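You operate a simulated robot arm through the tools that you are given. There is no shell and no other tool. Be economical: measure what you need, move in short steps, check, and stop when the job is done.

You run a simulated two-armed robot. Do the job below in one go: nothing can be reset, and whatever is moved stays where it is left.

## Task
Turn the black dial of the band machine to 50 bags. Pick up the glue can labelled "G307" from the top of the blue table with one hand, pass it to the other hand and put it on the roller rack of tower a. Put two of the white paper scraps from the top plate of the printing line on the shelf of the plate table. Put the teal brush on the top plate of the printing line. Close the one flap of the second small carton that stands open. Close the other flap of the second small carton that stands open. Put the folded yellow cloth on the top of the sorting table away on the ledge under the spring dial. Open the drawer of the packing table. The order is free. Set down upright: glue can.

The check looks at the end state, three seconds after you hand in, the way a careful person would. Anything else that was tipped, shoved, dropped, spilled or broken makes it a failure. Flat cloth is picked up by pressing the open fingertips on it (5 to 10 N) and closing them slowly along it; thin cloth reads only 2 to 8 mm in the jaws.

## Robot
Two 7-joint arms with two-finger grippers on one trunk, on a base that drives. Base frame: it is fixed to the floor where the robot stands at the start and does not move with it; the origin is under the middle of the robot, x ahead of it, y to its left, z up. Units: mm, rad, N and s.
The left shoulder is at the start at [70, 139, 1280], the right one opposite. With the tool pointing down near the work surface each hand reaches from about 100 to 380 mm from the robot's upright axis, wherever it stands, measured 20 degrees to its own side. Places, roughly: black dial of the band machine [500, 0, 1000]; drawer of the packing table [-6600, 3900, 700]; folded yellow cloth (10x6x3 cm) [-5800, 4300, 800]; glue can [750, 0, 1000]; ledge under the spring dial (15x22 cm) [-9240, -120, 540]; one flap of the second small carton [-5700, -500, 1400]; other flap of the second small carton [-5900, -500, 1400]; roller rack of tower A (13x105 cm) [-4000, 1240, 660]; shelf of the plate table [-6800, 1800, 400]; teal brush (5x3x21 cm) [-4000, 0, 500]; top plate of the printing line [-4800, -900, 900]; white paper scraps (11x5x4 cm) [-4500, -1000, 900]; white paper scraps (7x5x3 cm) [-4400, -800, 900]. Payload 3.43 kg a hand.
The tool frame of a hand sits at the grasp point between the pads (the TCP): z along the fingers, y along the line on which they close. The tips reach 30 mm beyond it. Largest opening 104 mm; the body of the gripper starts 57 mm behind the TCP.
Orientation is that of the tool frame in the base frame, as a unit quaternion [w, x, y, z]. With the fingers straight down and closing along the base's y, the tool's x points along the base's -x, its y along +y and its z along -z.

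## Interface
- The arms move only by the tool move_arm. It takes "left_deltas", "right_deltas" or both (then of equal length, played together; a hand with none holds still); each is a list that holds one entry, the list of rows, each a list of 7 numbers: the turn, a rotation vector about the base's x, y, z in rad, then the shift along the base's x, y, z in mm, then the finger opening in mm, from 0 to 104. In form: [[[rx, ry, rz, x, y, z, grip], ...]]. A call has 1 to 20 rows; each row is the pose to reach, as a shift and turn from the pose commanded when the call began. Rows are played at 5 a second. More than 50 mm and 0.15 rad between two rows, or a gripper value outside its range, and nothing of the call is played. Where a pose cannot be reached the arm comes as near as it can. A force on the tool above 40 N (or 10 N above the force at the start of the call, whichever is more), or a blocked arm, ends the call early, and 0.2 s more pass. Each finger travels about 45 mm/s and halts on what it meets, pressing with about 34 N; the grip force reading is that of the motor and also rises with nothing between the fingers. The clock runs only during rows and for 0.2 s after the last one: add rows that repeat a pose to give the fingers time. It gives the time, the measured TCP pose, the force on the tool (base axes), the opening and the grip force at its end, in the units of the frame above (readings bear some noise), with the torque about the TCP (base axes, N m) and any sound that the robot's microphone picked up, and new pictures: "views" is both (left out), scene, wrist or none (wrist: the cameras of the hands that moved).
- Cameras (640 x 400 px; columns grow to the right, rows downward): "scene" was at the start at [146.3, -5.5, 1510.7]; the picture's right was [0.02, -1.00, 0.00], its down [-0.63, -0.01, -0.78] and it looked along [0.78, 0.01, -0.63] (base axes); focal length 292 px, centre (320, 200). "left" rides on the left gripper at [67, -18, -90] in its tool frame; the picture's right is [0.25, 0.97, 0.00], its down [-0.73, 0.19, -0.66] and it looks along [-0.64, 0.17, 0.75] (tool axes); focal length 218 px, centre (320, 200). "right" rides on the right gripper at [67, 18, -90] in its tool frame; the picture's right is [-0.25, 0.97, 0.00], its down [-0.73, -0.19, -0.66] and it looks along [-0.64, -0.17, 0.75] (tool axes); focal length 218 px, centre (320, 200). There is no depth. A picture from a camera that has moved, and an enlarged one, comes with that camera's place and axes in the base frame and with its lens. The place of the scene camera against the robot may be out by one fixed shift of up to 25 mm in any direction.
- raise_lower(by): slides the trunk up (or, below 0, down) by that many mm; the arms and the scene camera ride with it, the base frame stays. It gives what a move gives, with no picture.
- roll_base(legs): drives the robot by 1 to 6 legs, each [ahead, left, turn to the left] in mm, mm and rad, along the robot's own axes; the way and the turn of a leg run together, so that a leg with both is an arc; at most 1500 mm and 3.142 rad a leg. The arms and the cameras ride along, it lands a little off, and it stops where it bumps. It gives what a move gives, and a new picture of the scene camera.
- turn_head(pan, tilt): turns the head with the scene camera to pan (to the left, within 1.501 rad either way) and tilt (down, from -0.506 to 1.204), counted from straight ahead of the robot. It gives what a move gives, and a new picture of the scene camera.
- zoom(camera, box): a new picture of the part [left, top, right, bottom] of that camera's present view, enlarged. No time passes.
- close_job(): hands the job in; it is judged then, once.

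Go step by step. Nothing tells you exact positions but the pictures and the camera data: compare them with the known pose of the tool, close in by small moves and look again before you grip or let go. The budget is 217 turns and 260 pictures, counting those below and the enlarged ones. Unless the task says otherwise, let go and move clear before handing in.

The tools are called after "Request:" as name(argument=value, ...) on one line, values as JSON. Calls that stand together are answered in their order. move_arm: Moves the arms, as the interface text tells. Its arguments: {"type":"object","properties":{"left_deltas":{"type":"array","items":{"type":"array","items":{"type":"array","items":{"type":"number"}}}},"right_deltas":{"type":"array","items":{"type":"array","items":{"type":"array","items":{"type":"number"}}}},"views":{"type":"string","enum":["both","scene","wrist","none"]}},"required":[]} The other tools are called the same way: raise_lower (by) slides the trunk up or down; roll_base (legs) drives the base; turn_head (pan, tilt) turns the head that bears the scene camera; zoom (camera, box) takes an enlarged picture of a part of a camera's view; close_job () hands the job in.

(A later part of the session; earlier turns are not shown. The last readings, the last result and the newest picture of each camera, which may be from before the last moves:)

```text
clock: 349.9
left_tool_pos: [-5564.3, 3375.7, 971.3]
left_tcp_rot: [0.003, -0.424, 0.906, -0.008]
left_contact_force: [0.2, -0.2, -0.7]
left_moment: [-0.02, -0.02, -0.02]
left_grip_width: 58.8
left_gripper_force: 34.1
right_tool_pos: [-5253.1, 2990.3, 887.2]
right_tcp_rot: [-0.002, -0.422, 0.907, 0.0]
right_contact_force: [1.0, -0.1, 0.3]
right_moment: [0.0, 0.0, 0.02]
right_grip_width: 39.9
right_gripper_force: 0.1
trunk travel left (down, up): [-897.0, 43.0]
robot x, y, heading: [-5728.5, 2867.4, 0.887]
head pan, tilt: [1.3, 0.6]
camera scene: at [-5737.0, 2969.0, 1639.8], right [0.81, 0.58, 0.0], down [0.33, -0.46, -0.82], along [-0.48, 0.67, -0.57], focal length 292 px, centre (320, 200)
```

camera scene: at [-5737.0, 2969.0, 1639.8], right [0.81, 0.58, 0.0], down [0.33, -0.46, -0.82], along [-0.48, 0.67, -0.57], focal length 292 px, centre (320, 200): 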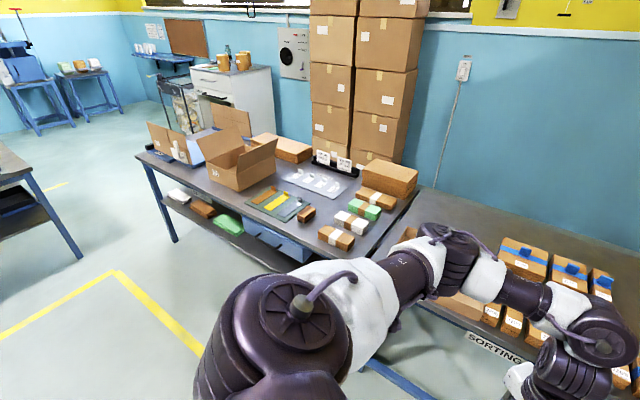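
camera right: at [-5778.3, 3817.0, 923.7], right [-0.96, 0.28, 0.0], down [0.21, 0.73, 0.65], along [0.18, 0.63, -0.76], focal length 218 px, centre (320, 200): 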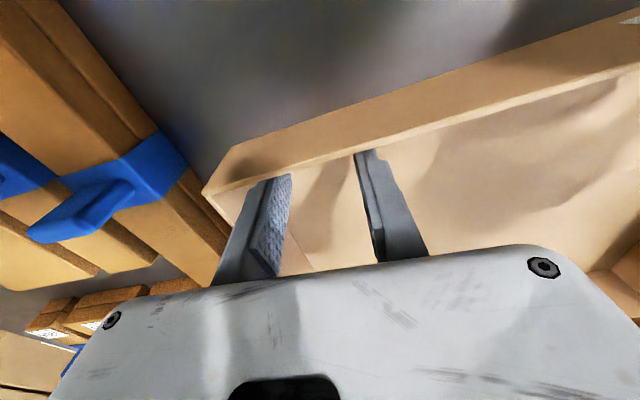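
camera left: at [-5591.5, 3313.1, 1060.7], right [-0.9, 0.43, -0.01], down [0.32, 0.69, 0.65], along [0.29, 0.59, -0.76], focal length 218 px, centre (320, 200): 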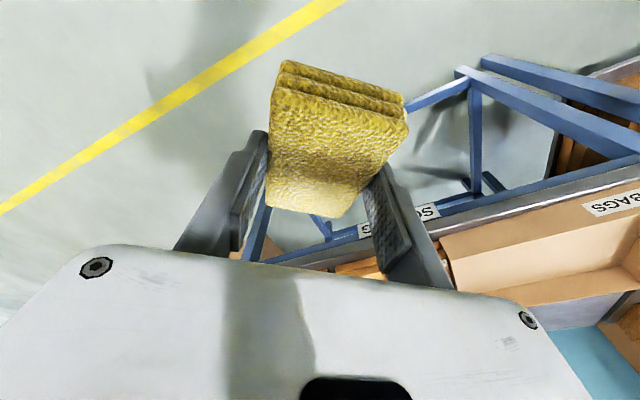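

Request:
roll_base(legs=[[0, 0, 0.684], [0, 800, 0]])

Request:
turn_head(pan=0.0, tilt=0.7)

Request:
raise_lower(by=-330)

Request:
zoom(camera="scene", box=[0, 0, 640, 400])

```text
clock: 355.9
left_tool_pos: [-6700.7, 3378.5, 972.0]
left_tcp_rot: [0.004, -0.697, 0.717, -0.005]
left_contact_force: [0.1, 0.2, -0.5]
left_moment: [0.0, 0.01, -0.03]
left_grip_width: 59.0
left_gripper_force: 33.8
right_tool_pos: [-6219.4, 3267.8, 887.0]
right_tcp_rot: [-0.001, -0.695, 0.719, 0.0]
right_contact_force: [0.3, 0.0, -0.6]
right_moment: [0.04, 0.0, -0.01]
right_grip_width: 39.9
right_gripper_force: 0.0
trunk travel left (down, up): [-897.0, 43.0]
robot x, y, heading: [-6511.6, 2871.7, 1.557]
head pan, tilt: [1.3, 0.6]
camera scene: at [-6588.1, 2942.7, 1639.9], right [0.28, 0.96, 0.0], down [0.54, -0.16, -0.83], along [-0.79, 0.23, -0.56], focal length 292 px, centre (320, 200)
```

scene: 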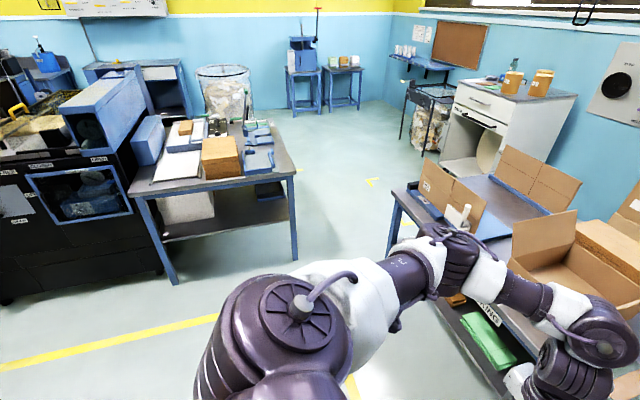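

```text
clock: 357.4
left_tool_pos: [-6702.6, 3377.4, 970.4]
left_tcp_rot: [0.005, -0.697, 0.717, -0.005]
left_contact_force: [-0.3, 0.4, -0.7]
left_moment: [-0.02, -0.01, 0.02]
left_grip_width: 58.9
left_gripper_force: 33.7
right_tool_pos: [-6220.2, 3268.1, 886.9]
right_tcp_rot: [-0.001, -0.695, 0.719, 0.0]
right_contact_force: [-0.5, 0.8, 0.3]
right_moment: [0.01, -0.01, 0.0]
right_grip_width: 39.7
right_gripper_force: 0.1
trunk travel left (down, up): [-897.0, 43.0]
robot x, y, heading: [-6515.7, 2870.1, 1.562]
head pan, tilt: [0.0, 0.7]
camera scene: at [-6503.3, 3003.2, 1631.2], right [1.0, -0.01, 0.0], down [-0.01, -0.64, -0.76], along [0.01, 0.76, -0.64], focal length 292 px, centre (320, 200)
```

scene: 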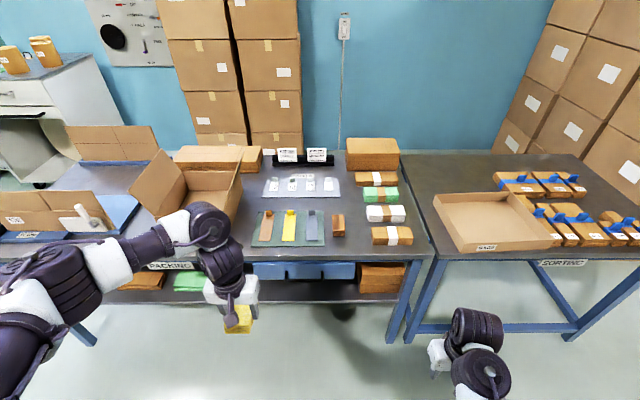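

```text
clock: 360.7
left_tool_pos: [-6701.2, 3378.1, 641.7]
left_tcp_rot: [0.005, -0.697, 0.717, -0.005]
left_contact_force: [0.3, 0.0, 0.1]
left_moment: [-0.01, 0.02, -0.01]
left_grip_width: 58.9
left_gripper_force: 34.0
right_tool_pos: [-6220.0, 3268.2, 557.8]
right_tcp_rot: [-0.002, -0.695, 0.719, 0.0]
right_contact_force: [0.4, -0.3, -0.1]
right_moment: [-0.04, 0.01, 0.0]
right_grip_width: 40.2
right_gripper_force: 0.1
trunk travel left (down, up): [-567.0, 373.0]
robot x, y, heading: [-6515.5, 2877.8, 1.559]
head pan, tilt: [0.0, 0.7]
```

```text
1.00 times, centred on (320, 200) of scene (not enlarged: the box is as wide or as high as the picture)
camera zoom: at [-6503.2, 3003.0, 1301.2], right [1.0, -0.01, 0.0], down [-0.01, -0.64, -0.76], along [0.01, 0.76, -0.64], focal length 292 px, centre (320, 200)
```

zoom: 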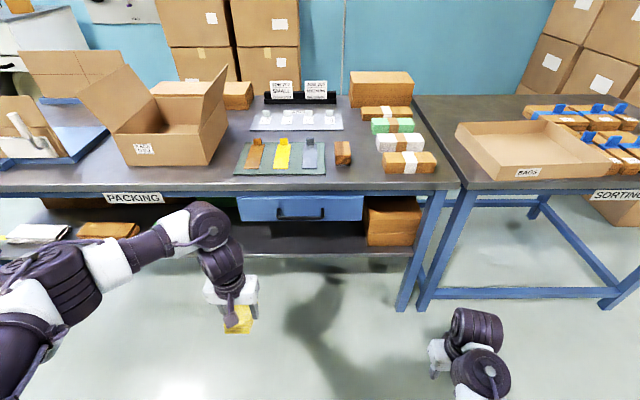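

Request:
zoom(camera="scene", box=[230, 180, 380, 260])

```text
4.27 times, centred on (305, 220) of scene
camera zoom: at [-6503.2, 3003.0, 1301.2], right [1.0, -0.01, 0.0], down [-0.01, -0.64, -0.76], along [0.01, 0.76, -0.64], focal length 1246 px, centre (384, 115)
```

zoom: 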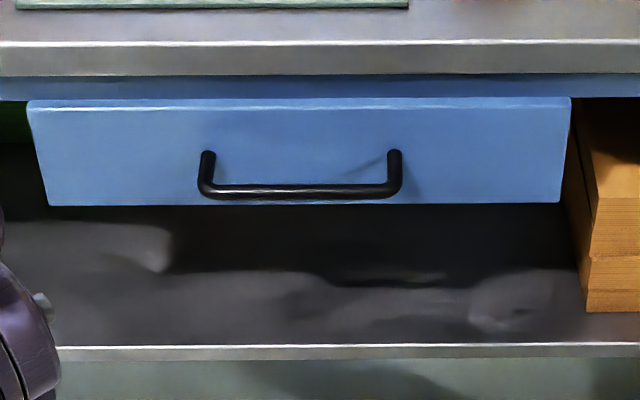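

The drawer handle is a U-bar at about (−6558, 3668, 669). I pose the right hand at 60° to hook behind it from above, then drive up.

Request:
raise_lower(by=178)

Request:
move_arm(right_deltas=[[[0.08, 0, 0, -25, 22, 10, 40], [0.15, 0, 0, -50, 44, 20, 40], [0.23, 0, 0, -75, 66, 25, 40], [0.3, 0, 0, -100, 88, 30, 40], [0.38, 0, 0, -125, 110, 35, 40], [0.45, 0, 0, -150, 130, 40, 40], [0.524, 0, 0, -175, 150, 44, 40]]], views="none")

Request:
roll_base(legs=[[0, 163, 0.011], [170, 0, 0]])

Request:
zoom(camera="right", box=[0, 0, 640, 400])

```text
clock: 362.6
left_tool_pos: [-6701.8, 3377.2, 819.1]
left_tcp_rot: [0.005, -0.696, 0.718, -0.006]
left_contact_force: [0.4, -0.8, -0.1]
left_moment: [-0.01, 0.03, 0.02]
left_grip_width: 59.0
left_gripper_force: 34.2
right_tool_pos: [-6219.4, 3267.1, 735.4]
right_tcp_rot: [-0.002, -0.695, 0.719, 0.0]
right_contact_force: [-0.5, 0.7, 0.8]
right_moment: [0.02, -0.01, 0.0]
right_grip_width: 40.0
right_gripper_force: 0.1
trunk travel left (down, up): [-745.0, 195.0]
robot x, y, heading: [-6516.2, 2870.3, 1.56]
head pan, tilt: [0.0, 0.7]
```

```text
clock: 364.2
left_tool_pos: [-6702.9, 3377.3, 819.3]
left_tcp_rot: [0.006, -0.696, 0.718, -0.005]
left_contact_force: [0.0, 0.4, 0.3]
left_moment: [0.02, 0.0, -0.02]
left_grip_width: 58.7
left_gripper_force: 33.9
right_tool_pos: [-6396.4, 3419.4, 779.1]
right_tcp_rot: [0.179, -0.672, 0.694, 0.185]
right_contact_force: [-0.6, 0.3, -0.5]
right_moment: [0.01, -0.03, -0.02]
right_grip_width: 40.2
right_gripper_force: 0.0
trunk travel left (down, up): [-745.0, 195.0]
robot x, y, heading: [-6514.3, 2874.4, 1.564]
head pan, tilt: [0.0, 0.7]
```

```text
clock: 366.7
left_tool_pos: [-6870.4, 3540.6, 818.7]
left_tcp_rot: [0.006, -0.7, 0.714, -0.006]
left_contact_force: [0.1, -0.5, 0.6]
left_moment: [-0.02, -0.01, 0.04]
left_grip_width: 58.8
left_gripper_force: 33.7
right_tool_pos: [-6565.7, 3586.3, 780.2]
right_tcp_rot: [0.177, -0.676, 0.69, 0.187]
right_contact_force: [-0.4, -0.1, -0.2]
right_moment: [-0.01, 0.0, 0.03]
right_grip_width: 39.9
right_gripper_force: 0.1
trunk travel left (down, up): [-745.0, 195.0]
robot x, y, heading: [-6674.1, 3040.8, 1.566]
head pan, tilt: [0.0, 0.7]
camera scene: at [-6667.4, 3168.9, 1479.3], right [1.0, 0.0, 0.0], down [0.0, -0.64, -0.77], along [0.0, 0.77, -0.64], focal length 292 px, centre (320, 200)
```

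scene: 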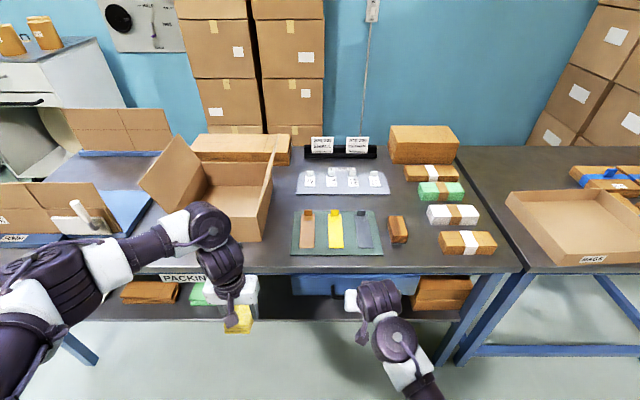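

```text
1.00 times, centred on (320, 200) of right (not enlarged: the box is as wide or as high as the picture)
camera zoom: at [-6582.9, 3484.5, 824.1], right [-0.96, 0.24, 0.14], down [0.21, 0.3, 0.93], along [0.18, 0.92, -0.34], focal length 218 px, centre (320, 200)
```

zoom: 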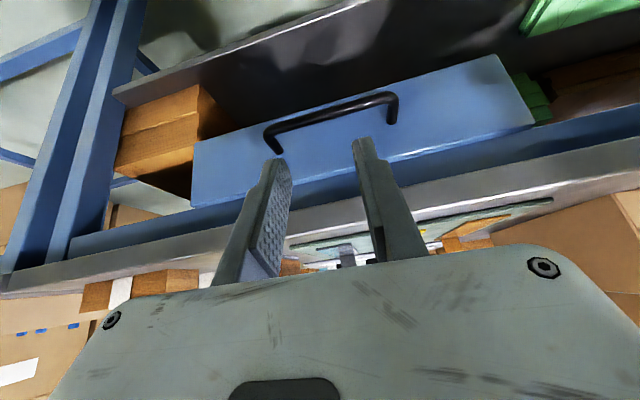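

Request:
move_arm(right_deltas=[[[0, 0, 0, -3, 20, -15, 40], [0, 0, 0, -3, 42, -30, 40], [0, 0, 0, -3, 62, -45, 40], [0, 0, 0, -3, 62, -45, 40]]], views="wrist")

```text
clock: 367.7
left_tool_pos: [-6870.3, 3541.3, 818.7]
left_tcp_rot: [0.006, -0.7, 0.714, -0.004]
left_contact_force: [-0.6, -0.1, -0.1]
left_moment: [0.01, 0.01, -0.03]
left_grip_width: 58.8
left_gripper_force: 34.5
right_tool_pos: [-6566.9, 3648.7, 734.9]
right_tcp_rot: [0.177, -0.676, 0.69, 0.187]
right_contact_force: [0.3, -0.2, 0.1]
right_moment: [0.03, 0.01, 0.0]
right_grip_width: 40.1
right_gripper_force: 0.0
trunk travel left (down, up): [-745.0, 195.0]
robot x, y, heading: [-6680.3, 3041.0, 1.573]
head pan, tilt: [0.0, 0.7]
camera right: at [-6586.1, 3546.7, 779.8], right [-0.96, 0.24, 0.14], down [0.21, 0.3, 0.93], along [0.17, 0.92, -0.34], focal length 218 px, centre (320, 200)
```

right: 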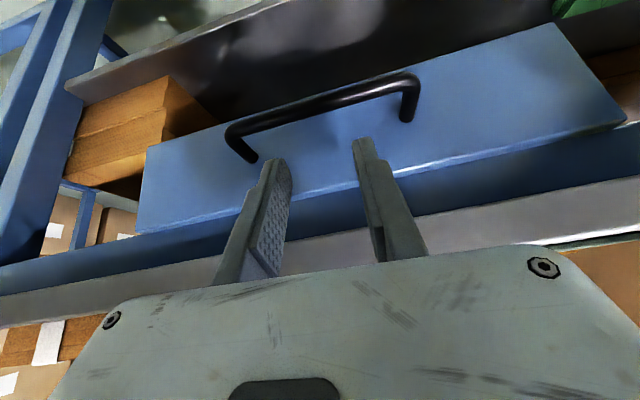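

Request:
move_arm(right_deltas=[[[0, 0, 0, -4, 8, -12, 40], [0, 0, 0, -4, 17, -26, 40], [0, 0, 0, -4, 26, -39, 40], [0, 0, 0, -4, 34, -52, 40], [0, 0, 0, -4, 34, -52, 40]]], views="wrist")

```text
clock: 368.9
left_tool_pos: [-6869.7, 3540.0, 818.7]
left_tcp_rot: [0.006, -0.7, 0.714, -0.005]
left_contact_force: [0.2, -0.1, -0.3]
left_moment: [-0.01, -0.01, 0.02]
left_grip_width: 58.9
left_gripper_force: 33.8
right_tool_pos: [-6573.6, 3685.3, 681.2]
right_tcp_rot: [0.177, -0.676, 0.691, 0.186]
right_contact_force: [-1.4, -10.0, 4.5]
right_moment: [-0.09, 0.19, 0.24]
right_grip_width: 38.9
right_gripper_force: 0.1
trunk travel left (down, up): [-745.0, 195.0]
robot x, y, heading: [-6677.4, 3045.2, 1.575]
head pan, tilt: [0.0, 0.7]
camera right: at [-6590.8, 3583.0, 725.4], right [-0.96, 0.23, 0.14], down [0.21, 0.3, 0.93], along [0.17, 0.92, -0.34], focal length 218 px, centre (320, 200)
```

right: 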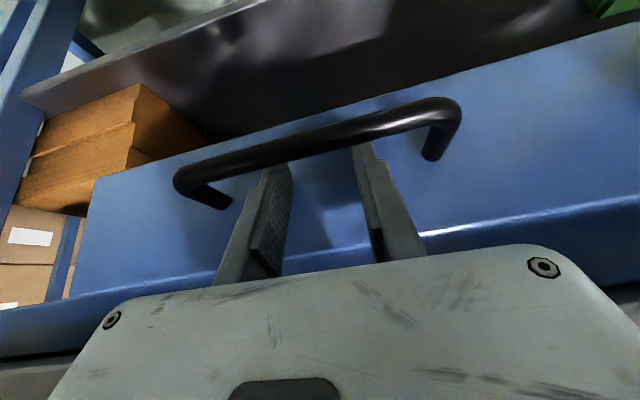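

The fingertips are behind the bar. I pull by rolling back.

Request:
roll_base(legs=[[-200, 0, 0]])

Request:
zoom(camera="right", box=[0, 0, 640, 400])

```text
clock: 370.5
left_tool_pos: [-6871.0, 3348.3, 819.3]
left_tcp_rot: [0.005, -0.701, 0.713, -0.006]
left_contact_force: [0.3, 0.4, -1.0]
left_moment: [0.0, -0.01, 0.03]
left_grip_width: 58.8
left_gripper_force: 33.9
right_tool_pos: [-6572.5, 3493.3, 681.5]
right_tcp_rot: [0.177, -0.676, 0.69, 0.186]
right_contact_force: [-0.2, -0.4, 0.3]
right_moment: [0.0, 0.01, -0.01]
right_grip_width: 40.0
right_gripper_force: 0.1
trunk travel left (down, up): [-745.0, 195.0]
robot x, y, heading: [-6677.9, 2847.8, 1.572]
head pan, tilt: [0.0, 0.7]
camera scene: at [-6667.8, 2976.8, 1479.1], right [1.0, 0.0, 0.0], down [0.0, -0.64, -0.76], along [0.0, 0.76, -0.64], focal length 292 px, centre (320, 200)
```

scene: 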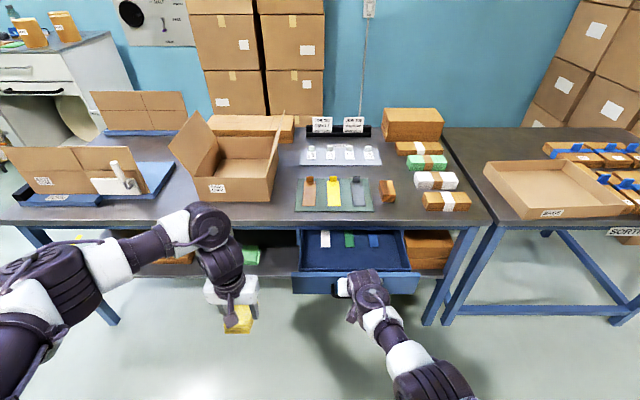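

```text
1.00 times, centred on (320, 200) of right (not enlarged: the box is as wide or as high as the picture)
camera zoom: at [-6590.7, 3391.7, 725.2], right [-0.96, 0.23, 0.14], down [0.21, 0.3, 0.93], along [0.17, 0.92, -0.34], focal length 218 px, centre (320, 200)
```

zoom: 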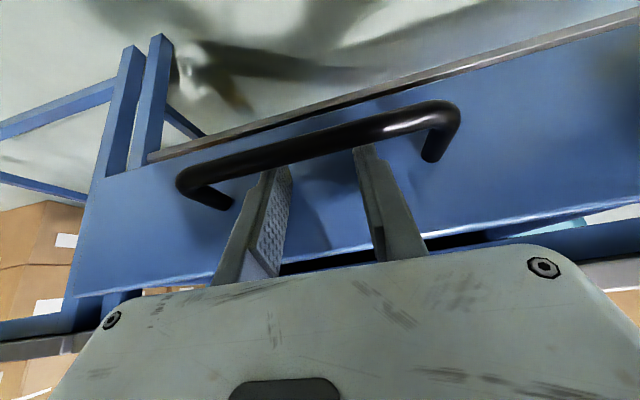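

The drawer is out ≈ 190 mm. I pull a bit further with the arm, which stops on force if it reaches its end.

Request:
move_arm(right_deltas=[[[0, 0, 0, 0, -8, 0, 40], [0, 0, 0, 0, -16, 0, 40], [0, 0, 0, 0, -24, 0, 40], [0, 0, 0, 0, -32, 0, 40], [0, 0, 0, 0, -40, 0, 40], [0, 0, 0, 0, -48, 0, 40], [0, 0, 0, 0, -56, 0, 40], [0, 0, 0, 0, -64, 0, 40]]], views="scene")

```text
clock: 372.3
left_tool_pos: [-6869.8, 3347.6, 819.6]
left_tcp_rot: [0.006, -0.701, 0.713, -0.005]
left_contact_force: [1.3, 0.5, 0.2]
left_moment: [0.02, 0.01, 0.03]
left_grip_width: 58.6
left_gripper_force: 33.8
right_tool_pos: [-6572.4, 3429.9, 680.0]
right_tcp_rot: [0.177, -0.677, 0.69, 0.186]
right_contact_force: [-0.5, -0.4, -0.2]
right_moment: [-0.02, -0.01, -0.03]
right_grip_width: 40.0
right_gripper_force: 0.1
trunk travel left (down, up): [-745.0, 195.0]
robot x, y, heading: [-6677.5, 2847.7, 1.579]
head pan, tilt: [0.0, 0.7]
camera scene: at [-6667.7, 2976.1, 1479.2], right [1.0, 0.0, 0.0], down [0.0, -0.64, -0.76], along [0.0, 0.76, -0.64], focal length 292 px, centre (320, 200)
```

scene: 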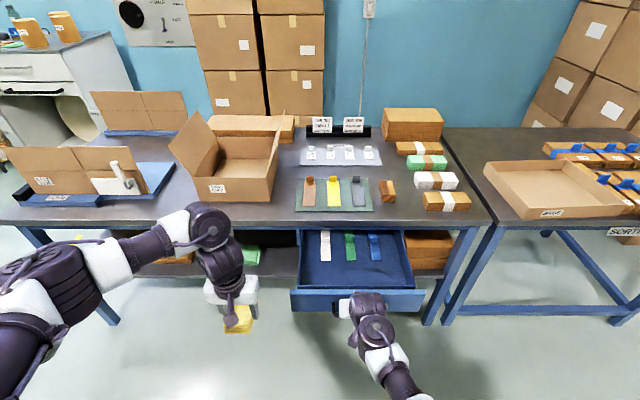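

The drawer is open about 250 mm. I unhook along the finger direction and back away.

Request:
move_arm(right_deltas=[[[0, 0, 0, 0, 4, 0, 40], [0, 0, 0, 0, -4, 14, 40], [0, 0, 0, 0, -14, 31, 40], [0, 0, 0, 0, -24, 48, 40], [0, 0, 0, 0, -36, 70, 40], [0, 0, 0, 0, -46, 88, 40]]], views="wrist")

```text
clock: 373.7
left_tool_pos: [-6869.9, 3348.8, 820.0]
left_tcp_rot: [0.007, -0.701, 0.713, -0.005]
left_contact_force: [0.3, 0.0, -0.2]
left_moment: [0.07, -0.05, 0.0]
left_grip_width: 59.0
left_gripper_force: 33.9
right_tool_pos: [-6571.6, 3380.8, 770.1]
right_tcp_rot: [0.177, -0.676, 0.69, 0.187]
right_contact_force: [0.4, -0.1, 1.0]
right_moment: [-0.01, -0.02, 0.0]
right_grip_width: 40.0
right_gripper_force: 0.1
trunk travel left (down, up): [-745.0, 195.0]
robot x, y, heading: [-6675.8, 2844.4, 1.574]
head pan, tilt: [0.0, 0.7]
camera right: at [-6590.5, 3279.4, 814.4], right [-0.96, 0.23, 0.14], down [0.21, 0.3, 0.93], along [0.17, 0.92, -0.34], focal length 218 px, centre (320, 200)
```

right: 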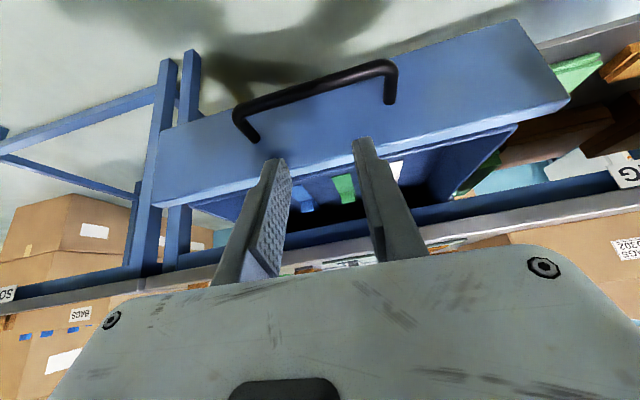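

Drawer done. Next is the ledge for the cloth at (−9240, −120). I back off, turn to face −x and look around for a route.

Request:
roll_base(legs=[[-250, 0, 0], [0, 0, 1.57]])

Request:
turn_head(pan=0.5, tilt=0.3)

```text
clock: 379.2
left_tool_pos: [-7191.3, 2437.7, 819.3]
left_tcp_rot: [-0.008, 0.999, -0.048, 0.0]
left_contact_force: [0.4, 0.5, -0.1]
left_moment: [-0.04, -0.02, -0.01]
left_grip_width: 58.8
left_gripper_force: 34.0
right_tool_pos: [-7201.7, 2738.1, 770.6]
right_tcp_rot: [-0.003, 0.965, -0.047, -0.257]
right_contact_force: [-0.6, 0.4, 0.2]
right_moment: [-0.02, 0.01, 0.01]
right_grip_width: 39.9
right_gripper_force: 0.0
trunk travel left (down, up): [-745.0, 195.0]
robot x, y, heading: [-6679.7, 2593.2, 3.065]
head pan, tilt: [0.0, 0.7]
camera scene: at [-6801.8, 2595.1, 1479.2], right [0.07, 1.0, 0.0], down [0.64, -0.05, -0.76], along [-0.76, 0.06, -0.64], focal length 292 px, centre (320, 200)
```

scene: 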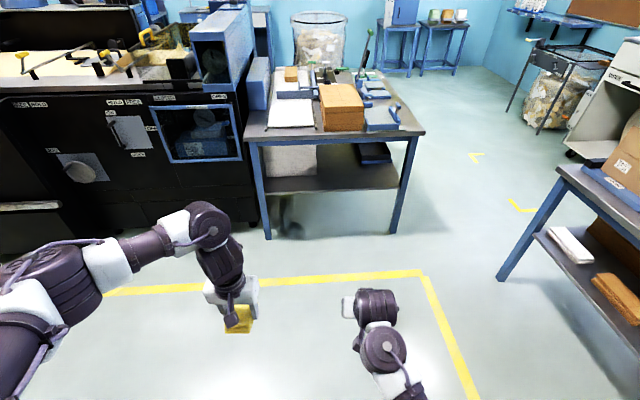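

```text
clock: 380.1
left_tool_pos: [-7190.6, 2437.6, 818.9]
left_tcp_rot: [-0.008, 0.999, -0.047, 0.0]
left_contact_force: [-0.5, 0.0, -0.4]
left_moment: [-0.01, -0.02, 0.0]
left_grip_width: 58.8
left_gripper_force: 33.9
right_tool_pos: [-7201.6, 2736.9, 770.0]
right_tcp_rot: [-0.002, 0.965, -0.046, -0.258]
right_contact_force: [-0.6, -0.1, 0.4]
right_moment: [-0.01, -0.01, -0.04]
right_grip_width: 40.0
right_gripper_force: 0.1
trunk travel left (down, up): [-745.0, 195.0]
robot x, y, heading: [-6674.5, 2591.9, 3.069]
head pan, tilt: [0.499, 0.3]
camera scene: at [-6802.2, 2550.4, 1515.2], right [-0.41, 0.91, 0.0], down [0.27, 0.12, -0.95], along [-0.87, -0.39, -0.3], focal length 292 px, centre (320, 200)
```

scene: 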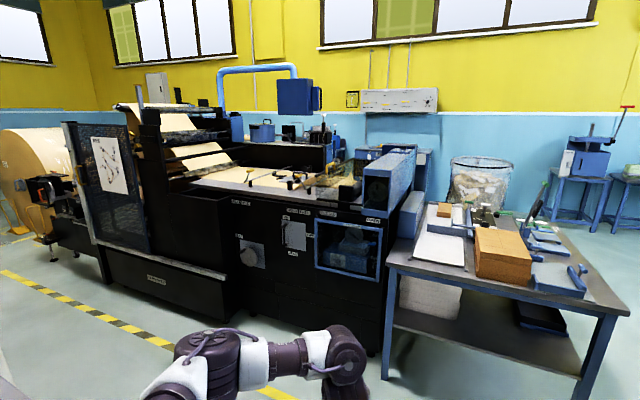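

Request:
zoom(camera="scene", box=[0, 80, 250, 280])

```text
2.00 times, centred on (125, 180) of scene
camera zoom: at [-6802.2, 2550.4, 1515.2], right [-0.41, 0.91, 0.0], down [0.27, 0.12, -0.95], along [-0.87, -0.39, -0.3], focal length 584 px, centre (710, 240)
```

zoom: 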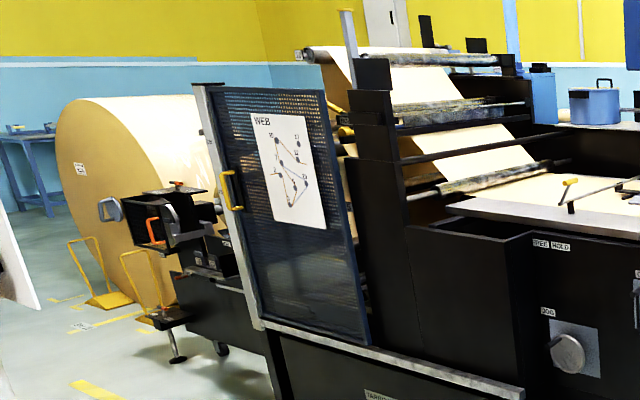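

The spring-dial ledge is hidden behind this machine. The second small carton (−5800, −500) lies the other way; I'll scout southward (−y) from the aisle.

Request:
roll_base(legs=[[0, 0, 1.643], [0, 1000, 0], [500, 0, 0]])

Request:
turn_head(pan=0.0, tilt=0.3)

```text
clock: 382.4
left_tool_pos: [-7017.8, 2182.3, 822.8]
left_tcp_rot: [-0.022, 0.968, 0.25, -0.01]
left_contact_force: [-1.3, 2.5, -1.1]
left_moment: [0.16, 0.07, -0.07]
left_grip_width: 60.9
left_gripper_force: 34.0
right_tool_pos: [-7189.6, 2409.4, 769.8]
right_tcp_rot: [0.074, 0.934, 0.248, -0.245]
right_contact_force: [0.0, 0.0, -0.1]
right_moment: [-0.01, 0.0, 0.04]
right_grip_width: 39.9
right_gripper_force: 0.1
trunk travel left (down, up): [-745.0, 195.0]
robot x, y, heading: [-6677.0, 2593.3, -2.602]
head pan, tilt: [0.499, 0.3]
stopped in leg 1: the force on the tool passed its limit at 58 N (the readings are from after the stop); the commanded pose is now the measured one
camera scene: at [-6757.3, 2478.8, 1515.3], right [-0.86, 0.51, 0.0], down [0.15, 0.26, -0.96], along [-0.48, -0.82, -0.3], focal length 292 px, centre (320, 200)
```

scene: 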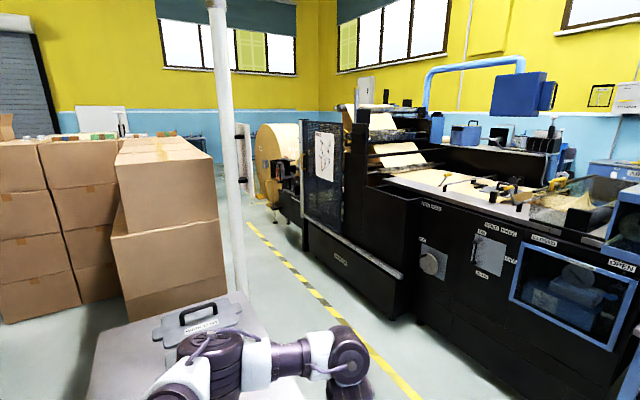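

```text
clock: 383.3
left_tool_pos: [-7017.9, 2182.0, 822.1]
left_tcp_rot: [-0.022, 0.967, 0.252, -0.011]
left_contact_force: [-3.3, 3.7, -0.4]
left_moment: [0.18, 0.09, -0.13]
left_grip_width: 60.7
left_gripper_force: 34.0
right_tool_pos: [-7190.7, 2409.4, 769.5]
right_tcp_rot: [0.075, 0.934, 0.248, -0.246]
right_contact_force: [0.8, -0.4, -0.1]
right_moment: [0.03, 0.0, 0.01]
right_grip_width: 40.1
right_gripper_force: 0.1
trunk travel left (down, up): [-745.0, 195.0]
robot x, y, heading: [-6678.7, 2597.4, -2.609]
head pan, tilt: [0.0, 0.3]
camera scene: at [-6790.8, 2512.1, 1515.3], right [-0.51, 0.86, 0.0], down [0.25, 0.15, -0.96], along [-0.82, -0.49, -0.3], focal length 292 px, centre (320, 200)
```

scene: 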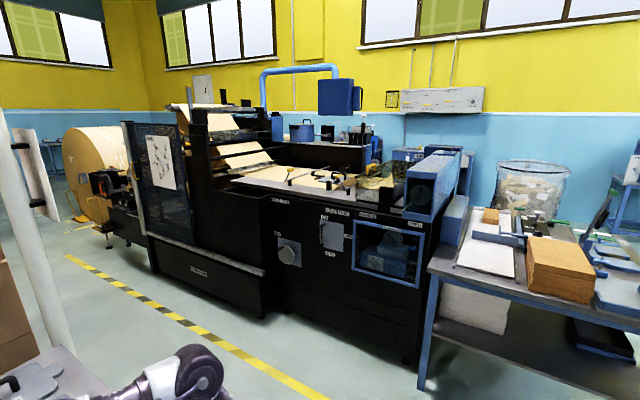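

My left hand touched the plate table's corner while turning. I rotate back and inspect.

Request:
roll_base(legs=[[0, 0, -0.5]])

Request:
turn_head(pan=1.4, tilt=0.75)

Request:
zoom(camera="left", box=[0, 0, 640, 400])

```text
clock: 385.1
left_tool_pos: [-7170.2, 2390.3, 821.8]
left_tcp_rot: [-0.023, 1.0, 0.008, -0.005]
left_contact_force: [-0.3, 0.6, -0.6]
left_moment: [-0.01, 0.04, 0.03]
left_grip_width: 60.7
left_gripper_force: 34.5
right_tool_pos: [-7215.1, 2673.1, 768.8]
right_tcp_rot: [0.013, 0.966, 0.012, -0.256]
right_contact_force: [-0.6, -1.0, 0.3]
right_moment: [-0.01, 0.04, 0.01]
right_grip_width: 39.9
right_gripper_force: 0.0
trunk travel left (down, up): [-745.0, 195.0]
robot x, y, heading: [-6676.1, 2596.1, -3.094]
head pan, tilt: [0.0, 0.3]
camera scene: at [-6810.5, 2578.5, 1515.3], right [-0.05, 1.0, 0.0], down [0.3, 0.01, -0.96], along [-0.95, -0.04, -0.3], focal length 292 px, centre (320, 200)
```

scene: 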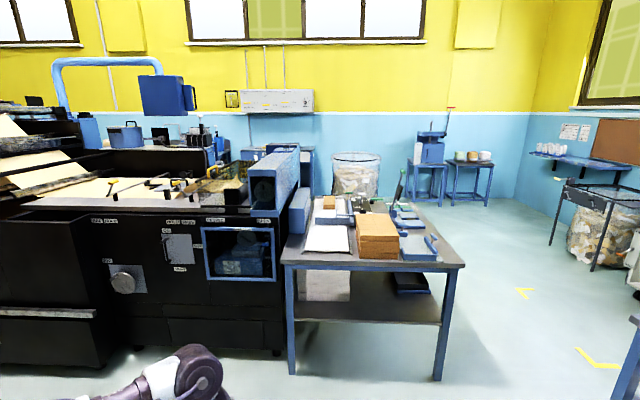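

```text
clock: 386.6
left_tool_pos: [-7171.4, 2391.0, 822.4]
left_tcp_rot: [-0.025, 1.0, 0.008, -0.003]
left_contact_force: [-0.2, -0.3, -0.3]
left_moment: [-0.02, 0.02, -0.01]
left_grip_width: 59.9
left_gripper_force: 33.6
right_tool_pos: [-7215.4, 2672.8, 770.1]
right_tcp_rot: [0.013, 0.967, 0.013, -0.255]
right_contact_force: [-1.0, -1.2, 0.9]
right_moment: [-0.01, -0.01, 0.03]
right_grip_width: 39.8
right_gripper_force: 0.1
trunk travel left (down, up): [-745.0, 195.0]
robot x, y, heading: [-6676.3, 2593.5, -3.091]
head pan, tilt: [1.4, 0.75]
camera scene: at [-6727.6, 2500.6, 1475.0], right [-0.99, 0.12, 0.0], down [0.09, 0.68, -0.73], along [-0.09, -0.73, -0.68], focal length 292 px, centre (320, 200)
```

scene: 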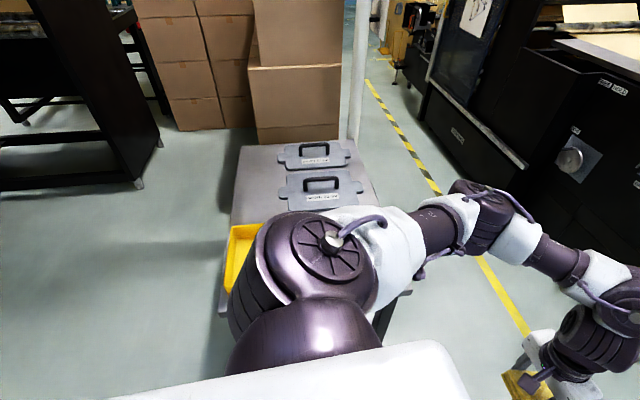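

```text
1.00 times, centred on (320, 200) of left (not enlarged: the box is as wide or as high as the picture)
camera zoom: at [-7102.7, 2406.0, 911.5], right [0.27, -0.96, -0.05], down [-0.72, -0.23, 0.65], along [-0.64, -0.14, -0.76], focal length 218 px, centre (320, 200)
```

zoom: 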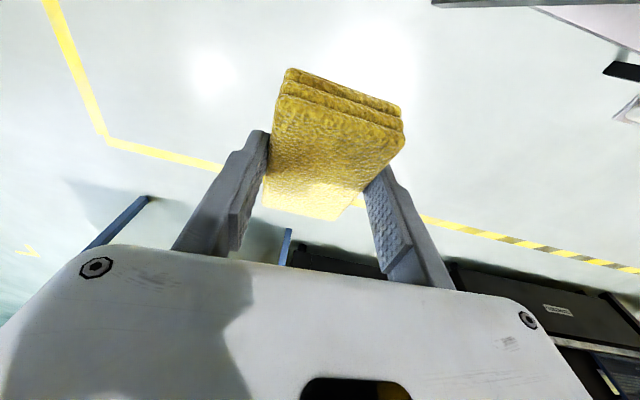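

The table hasn't moved and the cloth is still held. I move further into the corridor in front of the black machine, clear of the table, and turn to face −y.

Request:
roll_base(legs=[[830, 0, 0], [0, 0, 1.52]])

Request:
turn_head(pan=0.0, tilt=0.3)

```text
clock: 394.7
left_tool_pos: [-7340.2, 2044.9, 821.2]
left_tcp_rot: [-0.014, 0.725, 0.689, -0.019]
left_contact_force: [-0.5, -0.1, -0.2]
left_moment: [-0.02, -0.01, -0.01]
left_grip_width: 58.8
left_gripper_force: 34.2
right_tool_pos: [-7624.2, 2018.1, 769.8]
right_tcp_rot: [0.184, 0.696, 0.671, -0.178]
right_contact_force: [-0.3, -0.1, 0.2]
right_moment: [0.0, 0.01, -0.01]
right_grip_width: 40.1
right_gripper_force: 0.0
trunk travel left (down, up): [-745.0, 195.0]
robot x, y, heading: [-7505.8, 2552.3, -1.585]
head pan, tilt: [1.4, 0.75]
camera scene: at [-7418.8, 2477.5, 1474.9], right [-0.19, -0.98, 0.0], down [-0.67, 0.13, -0.73], along [0.72, -0.14, -0.68], focal length 292 px, centre (320, 200)
```

scene: 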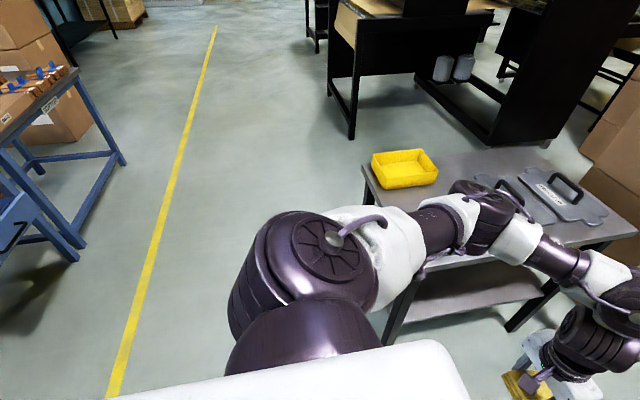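

```text
clock: 396.3
left_tool_pos: [-7340.9, 2045.7, 822.5]
left_tcp_rot: [-0.014, 0.724, 0.689, -0.019]
left_contact_force: [-0.4, -0.2, 0.2]
left_moment: [-0.01, 0.0, -0.01]
left_grip_width: 58.8
left_gripper_force: 34.5
right_tool_pos: [-7624.3, 2019.1, 769.7]
right_tcp_rot: [0.184, 0.697, 0.67, -0.178]
right_contact_force: [-1.0, -0.7, -0.1]
right_moment: [-0.03, 0.01, -0.04]
right_grip_width: 39.9
right_gripper_force: 0.0
trunk travel left (down, up): [-745.0, 195.0]
robot x, y, heading: [-7511.4, 2550.1, -1.585]
head pan, tilt: [0.0, 0.3]
camera scene: at [-7501.8, 2399.6, 1515.3], right [-1.0, 0.02, 0.0], down [0.0, 0.3, -0.96], along [-0.02, -0.95, -0.3], focal length 292 px, centre (320, 200)
```

scene: 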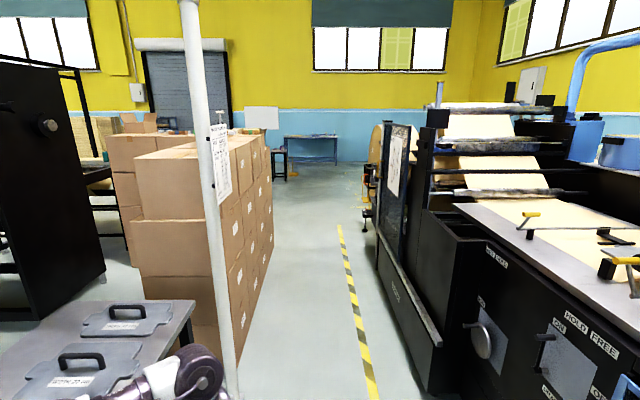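

The corridor is clear; the open carton is on the box pile to the left, the machine on the right. I drive down the corridor.

Request:
roll_base(legs=[[1400, 0, 0.014], [1400, 0, 0]])

Request:
turn_head(pan=-1.0, tilt=0.35)

```text
clock: 409.8
left_tool_pos: [-7347.0, -728.5, 821.1]
left_tcp_rot: [-0.014, 0.711, 0.703, -0.02]
left_contact_force: [0.8, -0.1, -0.1]
left_moment: [0.0, -0.02, 0.0]
left_grip_width: 58.9
left_gripper_force: 34.1
right_tool_pos: [-7630.1, -766.8, 768.7]
right_tcp_rot: [0.188, 0.683, 0.684, -0.175]
right_contact_force: [-0.5, -0.3, -1.1]
right_moment: [0.04, 0.01, -0.03]
right_grip_width: 40.1
right_gripper_force: 0.1
trunk travel left (down, up): [-745.0, 195.0]
robot x, y, heading: [-7531.8, -229.1, -1.55]
head pan, tilt: [0.0, 0.3]
camera scene: at [-7522.5, -381.4, 1515.3], right [-1.0, -0.02, 0.0], down [-0.01, 0.3, -0.96], along [0.02, -0.95, -0.3], focal length 292 px, centre (320, 200)
```

scene: 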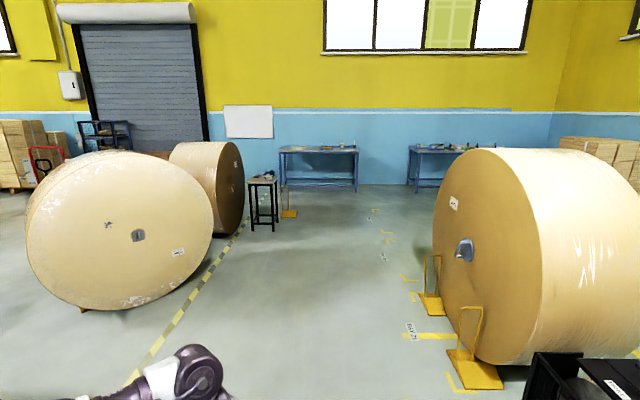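

```text
clock: 411.0
left_tool_pos: [-7347.1, -730.1, 822.0]
left_tcp_rot: [-0.014, 0.71, 0.703, -0.02]
left_contact_force: [0.0, 0.3, -1.0]
left_moment: [0.01, 0.0, -0.04]
left_grip_width: 58.5
left_gripper_force: 33.8
right_tool_pos: [-7630.4, -766.5, 769.4]
right_tcp_rot: [0.188, 0.683, 0.683, -0.175]
right_contact_force: [0.0, -0.4, -0.6]
right_moment: [0.0, 0.02, 0.01]
right_grip_width: 39.9
right_gripper_force: 0.1
trunk travel left (down, up): [-745.0, 195.0]
robot x, y, heading: [-7533.6, -229.3, -1.546]
head pan, tilt: [-1.0, 0.351]
camera scene: at [-7601.7, -340.2, 1510.6], right [-0.56, 0.83, 0.0], down [0.28, 0.19, -0.94], along [-0.78, -0.52, -0.34], focal length 292 px, centre (320, 200)
```

scene: 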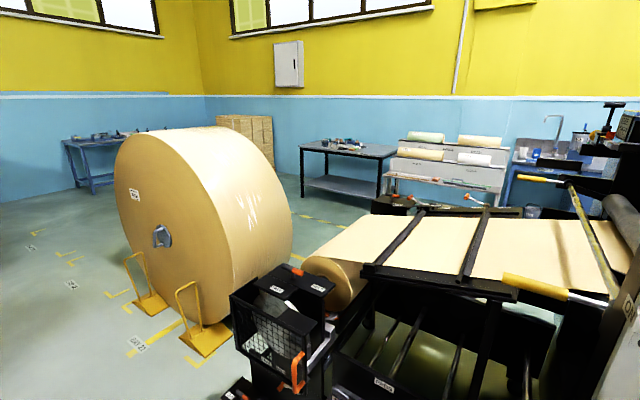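

The ledge must be on the far (west) side of the unwinder. I go around the paper roll: south, then west.

Request:
roll_base(legs=[[1400, 0, -0.025], [1350, 0, 0], [0, -1400, 0], [0, -1250, 0]])

Request:
turn_head(pan=-1.45, tilt=0.35)

```text
clock: 437.2
left_tool_pos: [-10040.9, -3526.3, 822.7]
left_tcp_rot: [-0.014, 0.713, 0.701, -0.02]
left_contact_force: [-0.2, -0.4, -0.4]
left_moment: [-0.01, -0.01, -0.01]
left_grip_width: 58.5
left_gripper_force: 33.7
right_tool_pos: [-10324.0, -3561.9, 769.3]
right_tcp_rot: [0.187, 0.686, 0.681, -0.175]
right_contact_force: [-0.5, 1.2, 0.8]
right_moment: [0.02, 0.0, -0.01]
right_grip_width: 40.2
right_gripper_force: 0.1
trunk travel left (down, up): [-745.0, 195.0]
robot x, y, heading: [-10225.6, -3029.6, -1.553]
head pan, tilt: [-1.0, 0.351]
camera scene: at [-10293.0, -3135.3, 1510.6], right [-0.55, 0.83, 0.0], down [0.29, 0.19, -0.94], along [-0.78, -0.52, -0.34], focal length 292 px, centre (320, 200)
```

scene: 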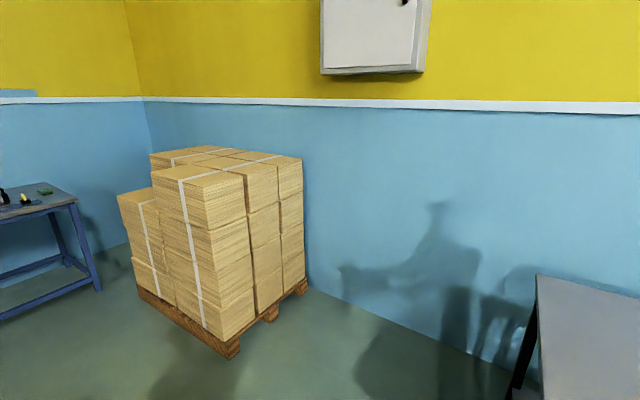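

```text
clock: 438.1
left_tool_pos: [-10041.9, -3526.8, 822.1]
left_tcp_rot: [-0.014, 0.713, 0.701, -0.02]
left_contact_force: [-0.3, -0.2, 0.2]
left_moment: [0.02, 0.01, -0.04]
left_grip_width: 58.6
left_gripper_force: 34.0
right_tool_pos: [-10324.1, -3563.2, 770.0]
right_tcp_rot: [0.187, 0.686, 0.681, -0.175]
right_contact_force: [-0.2, 0.7, -0.1]
right_moment: [0.0, 0.03, 0.0]
right_grip_width: 39.6
right_gripper_force: 0.1
trunk travel left (down, up): [-745.0, 195.0]
robot x, y, heading: [-10226.4, -3030.5, -1.559]
head pan, tilt: [-1.45, 0.351]
camera scene: at [-10307.6, -3096.5, 1510.6], right [-0.14, 0.99, 0.0], down [0.34, 0.05, -0.94], along [-0.93, -0.13, -0.34], focal length 292 px, centre (320, 200)
```

scene: 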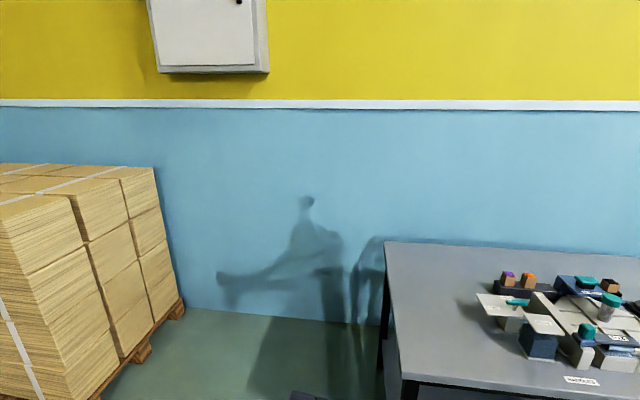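

Request:
roll_base(legs=[[0, 0, 1.559], [0, 1300, 0]])

Request:
turn_head(pan=0.6, tilt=0.4)

```text
clock: 448.3
left_tool_pos: [-9741.9, -1574.0, 822.4]
left_tcp_rot: [0.004, 0.004, 1.0, -0.024]
left_contact_force: [0.3, -0.6, -0.7]
left_moment: [-0.02, 0.01, -0.01]
left_grip_width: 58.7
left_gripper_force: 34.2
right_tool_pos: [-9705.9, -1856.7, 769.8]
right_tcp_rot: [0.256, -0.001, 0.967, 0.009]
right_contact_force: [0.5, 0.3, 0.3]
right_moment: [-0.03, -0.02, 0.01]
right_grip_width: 40.1
right_gripper_force: 0.0
trunk travel left (down, up): [-745.0, 195.0]
robot x, y, heading: [-10242.3, -1762.3, 0.022]
head pan, tilt: [-1.45, 0.351]
camera scene: at [-10167.1, -1861.2, 1510.6], right [-0.99, -0.14, 0.0], down [-0.05, 0.34, -0.94], along [0.13, -0.93, -0.34], focal length 292 px, centre (320, 200)
```

scene: 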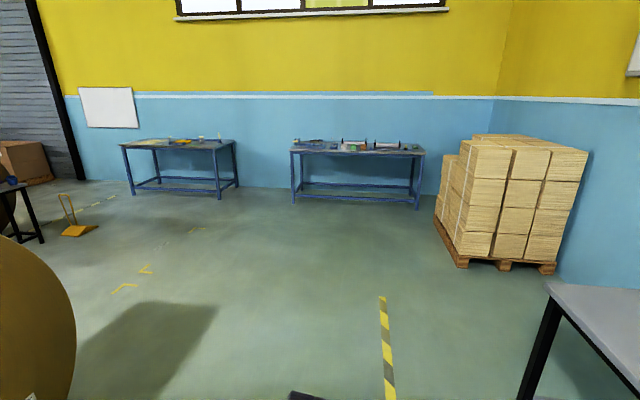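

```text
clock: 450.3
left_tool_pos: [-9743.1, -1573.6, 821.2]
left_tcp_rot: [0.003, 0.005, 1.0, -0.024]
left_contact_force: [0.1, -0.2, -0.4]
left_moment: [0.02, 0.03, 0.0]
left_grip_width: 58.8
left_gripper_force: 33.8
right_tool_pos: [-9704.8, -1856.5, 769.8]
right_tcp_rot: [0.256, 0.0, 0.967, 0.009]
right_contact_force: [-0.3, 0.8, 0.4]
right_moment: [0.02, 0.03, -0.01]
right_grip_width: 39.8
right_gripper_force: 0.1
trunk travel left (down, up): [-745.0, 195.0]
robot x, y, heading: [-10243.5, -1764.9, 0.027]
head pan, tilt: [0.6, 0.4]
camera scene: at [-10105.1, -1715.1, 1506.0], right [0.58, -0.81, 0.0], down [-0.32, -0.23, -0.92], along [0.75, 0.54, -0.39], focal length 292 px, centre (320, 200)
```

scene: 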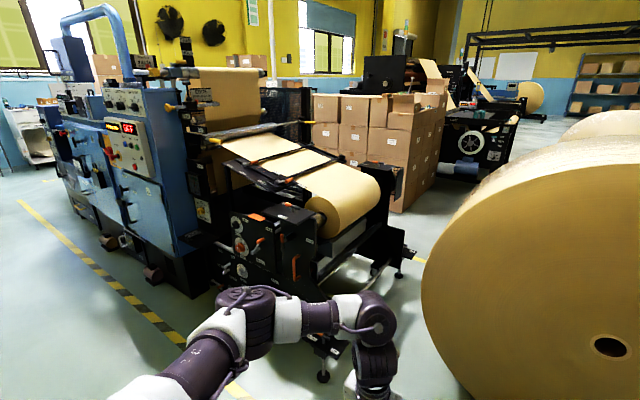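

Request:
zoom(camera="scene", box=[160, 190, 320, 310])

```text
3.33 times, centred on (240, 250) of scene
camera zoom: at [-10105.1, -1715.1, 1506.0], right [0.58, -0.81, 0.0], down [-0.32, -0.23, -0.92], along [0.75, 0.54, -0.39], focal length 973 px, centre (587, 33)
```

zoom: 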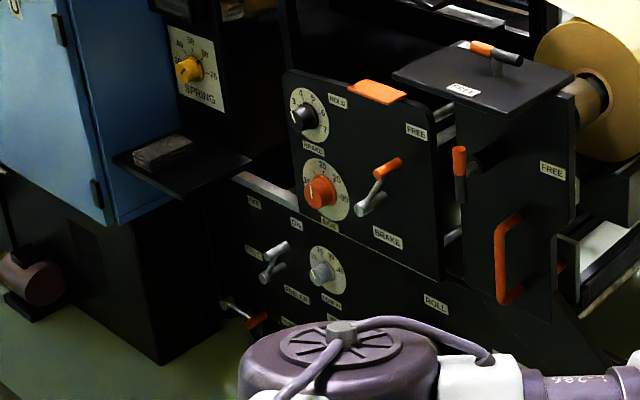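

The SPRING dial's ledge is visible: its right (south) half is free beside a grey block. I tuck the right hand, pitch the left hand so the cloth is level, and drive over.

Request:
move_arm(right_deltas=[[[0, 0.07, 0, -22, -30, -18, 40], [0, 0.13, 0, -44, -60, -38, 40], [0, 0.2, 0, -66, -90, -56, 40], [0, 0.27, 0, -88, -119, -75, 40], [0, 0.33, 0, -111, -149, -94, 40], [0, 0.4, 0, -133, -178, -112, 40], [0, 0.46, 0, -155, -208, -131, 40], [0, 0.524, 0, -178, -238, -150, 40]]], left_deltas=[[[0, -0.05, 0, -7, -5, -15, 36], [0, -0.1, 0, -14, -10, -30, 36], [0, -0.15, 0, -21, -15, -45, 36], [0, -0.2, 0, -28, -20, -60, 36], [0, -0.25, 0, -36, -26, -75, 36], [0, -0.3, 0, -43, -31, -90, 36], [0, -0.33, 0, -50, -36, -106, 36], [0, -0.349, 0, -57, -41, -121, 36]]], views="none")

Request:
roll_base(legs=[[0, 1430, -0.027], [350, 0, 0]])

Request:
turn_head(pan=0.1, tilt=0.75)

```text
clock: 452.1
left_tool_pos: [-9800.0, -1617.1, 701.7]
left_tcp_rot: [0.178, 0.009, 0.984, -0.022]
left_contact_force: [-0.1, -0.7, -1.1]
left_moment: [0.04, 0.0, -0.01]
left_grip_width: 58.9
left_gripper_force: 34.2
right_tool_pos: [-9883.7, -2095.3, 618.1]
right_tcp_rot: [-0.003, 0.001, 1.0, 0.01]
right_contact_force: [-1.1, -0.2, 0.7]
right_moment: [0.02, -0.02, 0.02]
right_grip_width: 40.0
right_gripper_force: 0.1
trunk travel left (down, up): [-745.0, 195.0]
robot x, y, heading: [-10239.0, -1765.2, 0.025]
head pan, tilt: [0.6, 0.4]
```

```text
clock: 455.9
left_tool_pos: [-9805.3, -952.1, 700.8]
left_tcp_rot: [0.177, 0.019, 0.984, -0.027]
left_contact_force: [0.3, 1.3, -1.2]
left_moment: [-0.07, 0.02, -0.04]
left_grip_width: 59.0
left_gripper_force: 33.9
right_tool_pos: [-9898.1, -1428.2, 618.7]
right_tcp_rot: [-0.003, 0.011, 1.0, 0.007]
right_contact_force: [-0.5, 0.0, 0.0]
right_moment: [-0.06, 0.04, -0.02]
right_grip_width: 40.3
right_gripper_force: 0.0
trunk travel left (down, up): [-745.0, 195.0]
robot x, y, heading: [-10252.6, -1090.2, 0.004]
head pan, tilt: [0.6, 0.4]
stopped in leg 1: the robot was blocked; the commanded pose is now the measured one
camera scene: at [-10111.3, -1040.7, 1505.7], right [0.57, -0.82, 0.0], down [-0.32, -0.22, -0.92], along [0.76, 0.52, -0.39], focal length 292 px, centre (320, 200)
```

scene: 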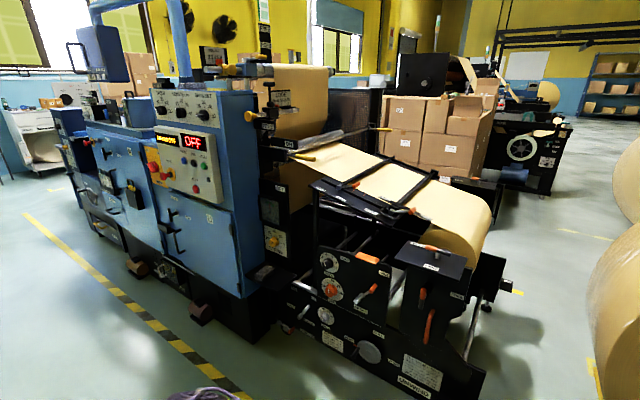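

```text
clock: 456.9
left_tool_pos: [-9805.6, -953.5, 701.0]
left_tcp_rot: [0.178, 0.019, 0.983, -0.026]
left_contact_force: [0.6, -0.5, -0.8]
left_moment: [0.02, 0.03, -0.03]
left_grip_width: 58.8
left_gripper_force: 33.6
right_tool_pos: [-9899.3, -1430.4, 618.2]
right_tcp_rot: [-0.002, 0.011, 1.0, 0.009]
right_contact_force: [0.4, -0.5, 0.5]
right_moment: [0.0, 0.03, -0.02]
right_grip_width: 40.0
right_gripper_force: 0.1
trunk travel left (down, up): [-745.0, 195.0]
robot x, y, heading: [-10252.3, -1089.8, 0.002]
head pan, tilt: [0.099, 0.75]
camera scene: at [-10106.5, -1090.2, 1475.0], right [0.1, -0.99, 0.0], down [-0.68, -0.07, -0.73], along [0.73, 0.08, -0.68], focal length 292 px, centre (320, 200)
```

scene: 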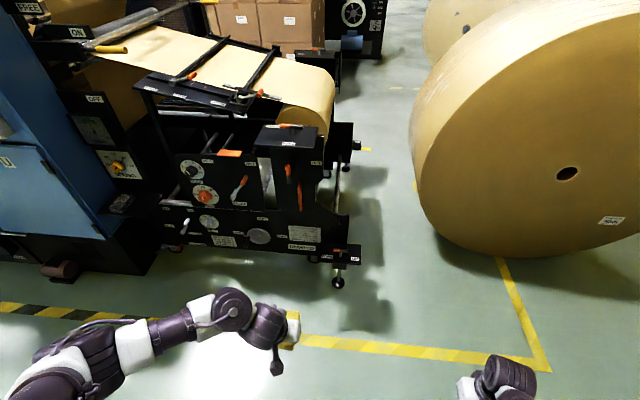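

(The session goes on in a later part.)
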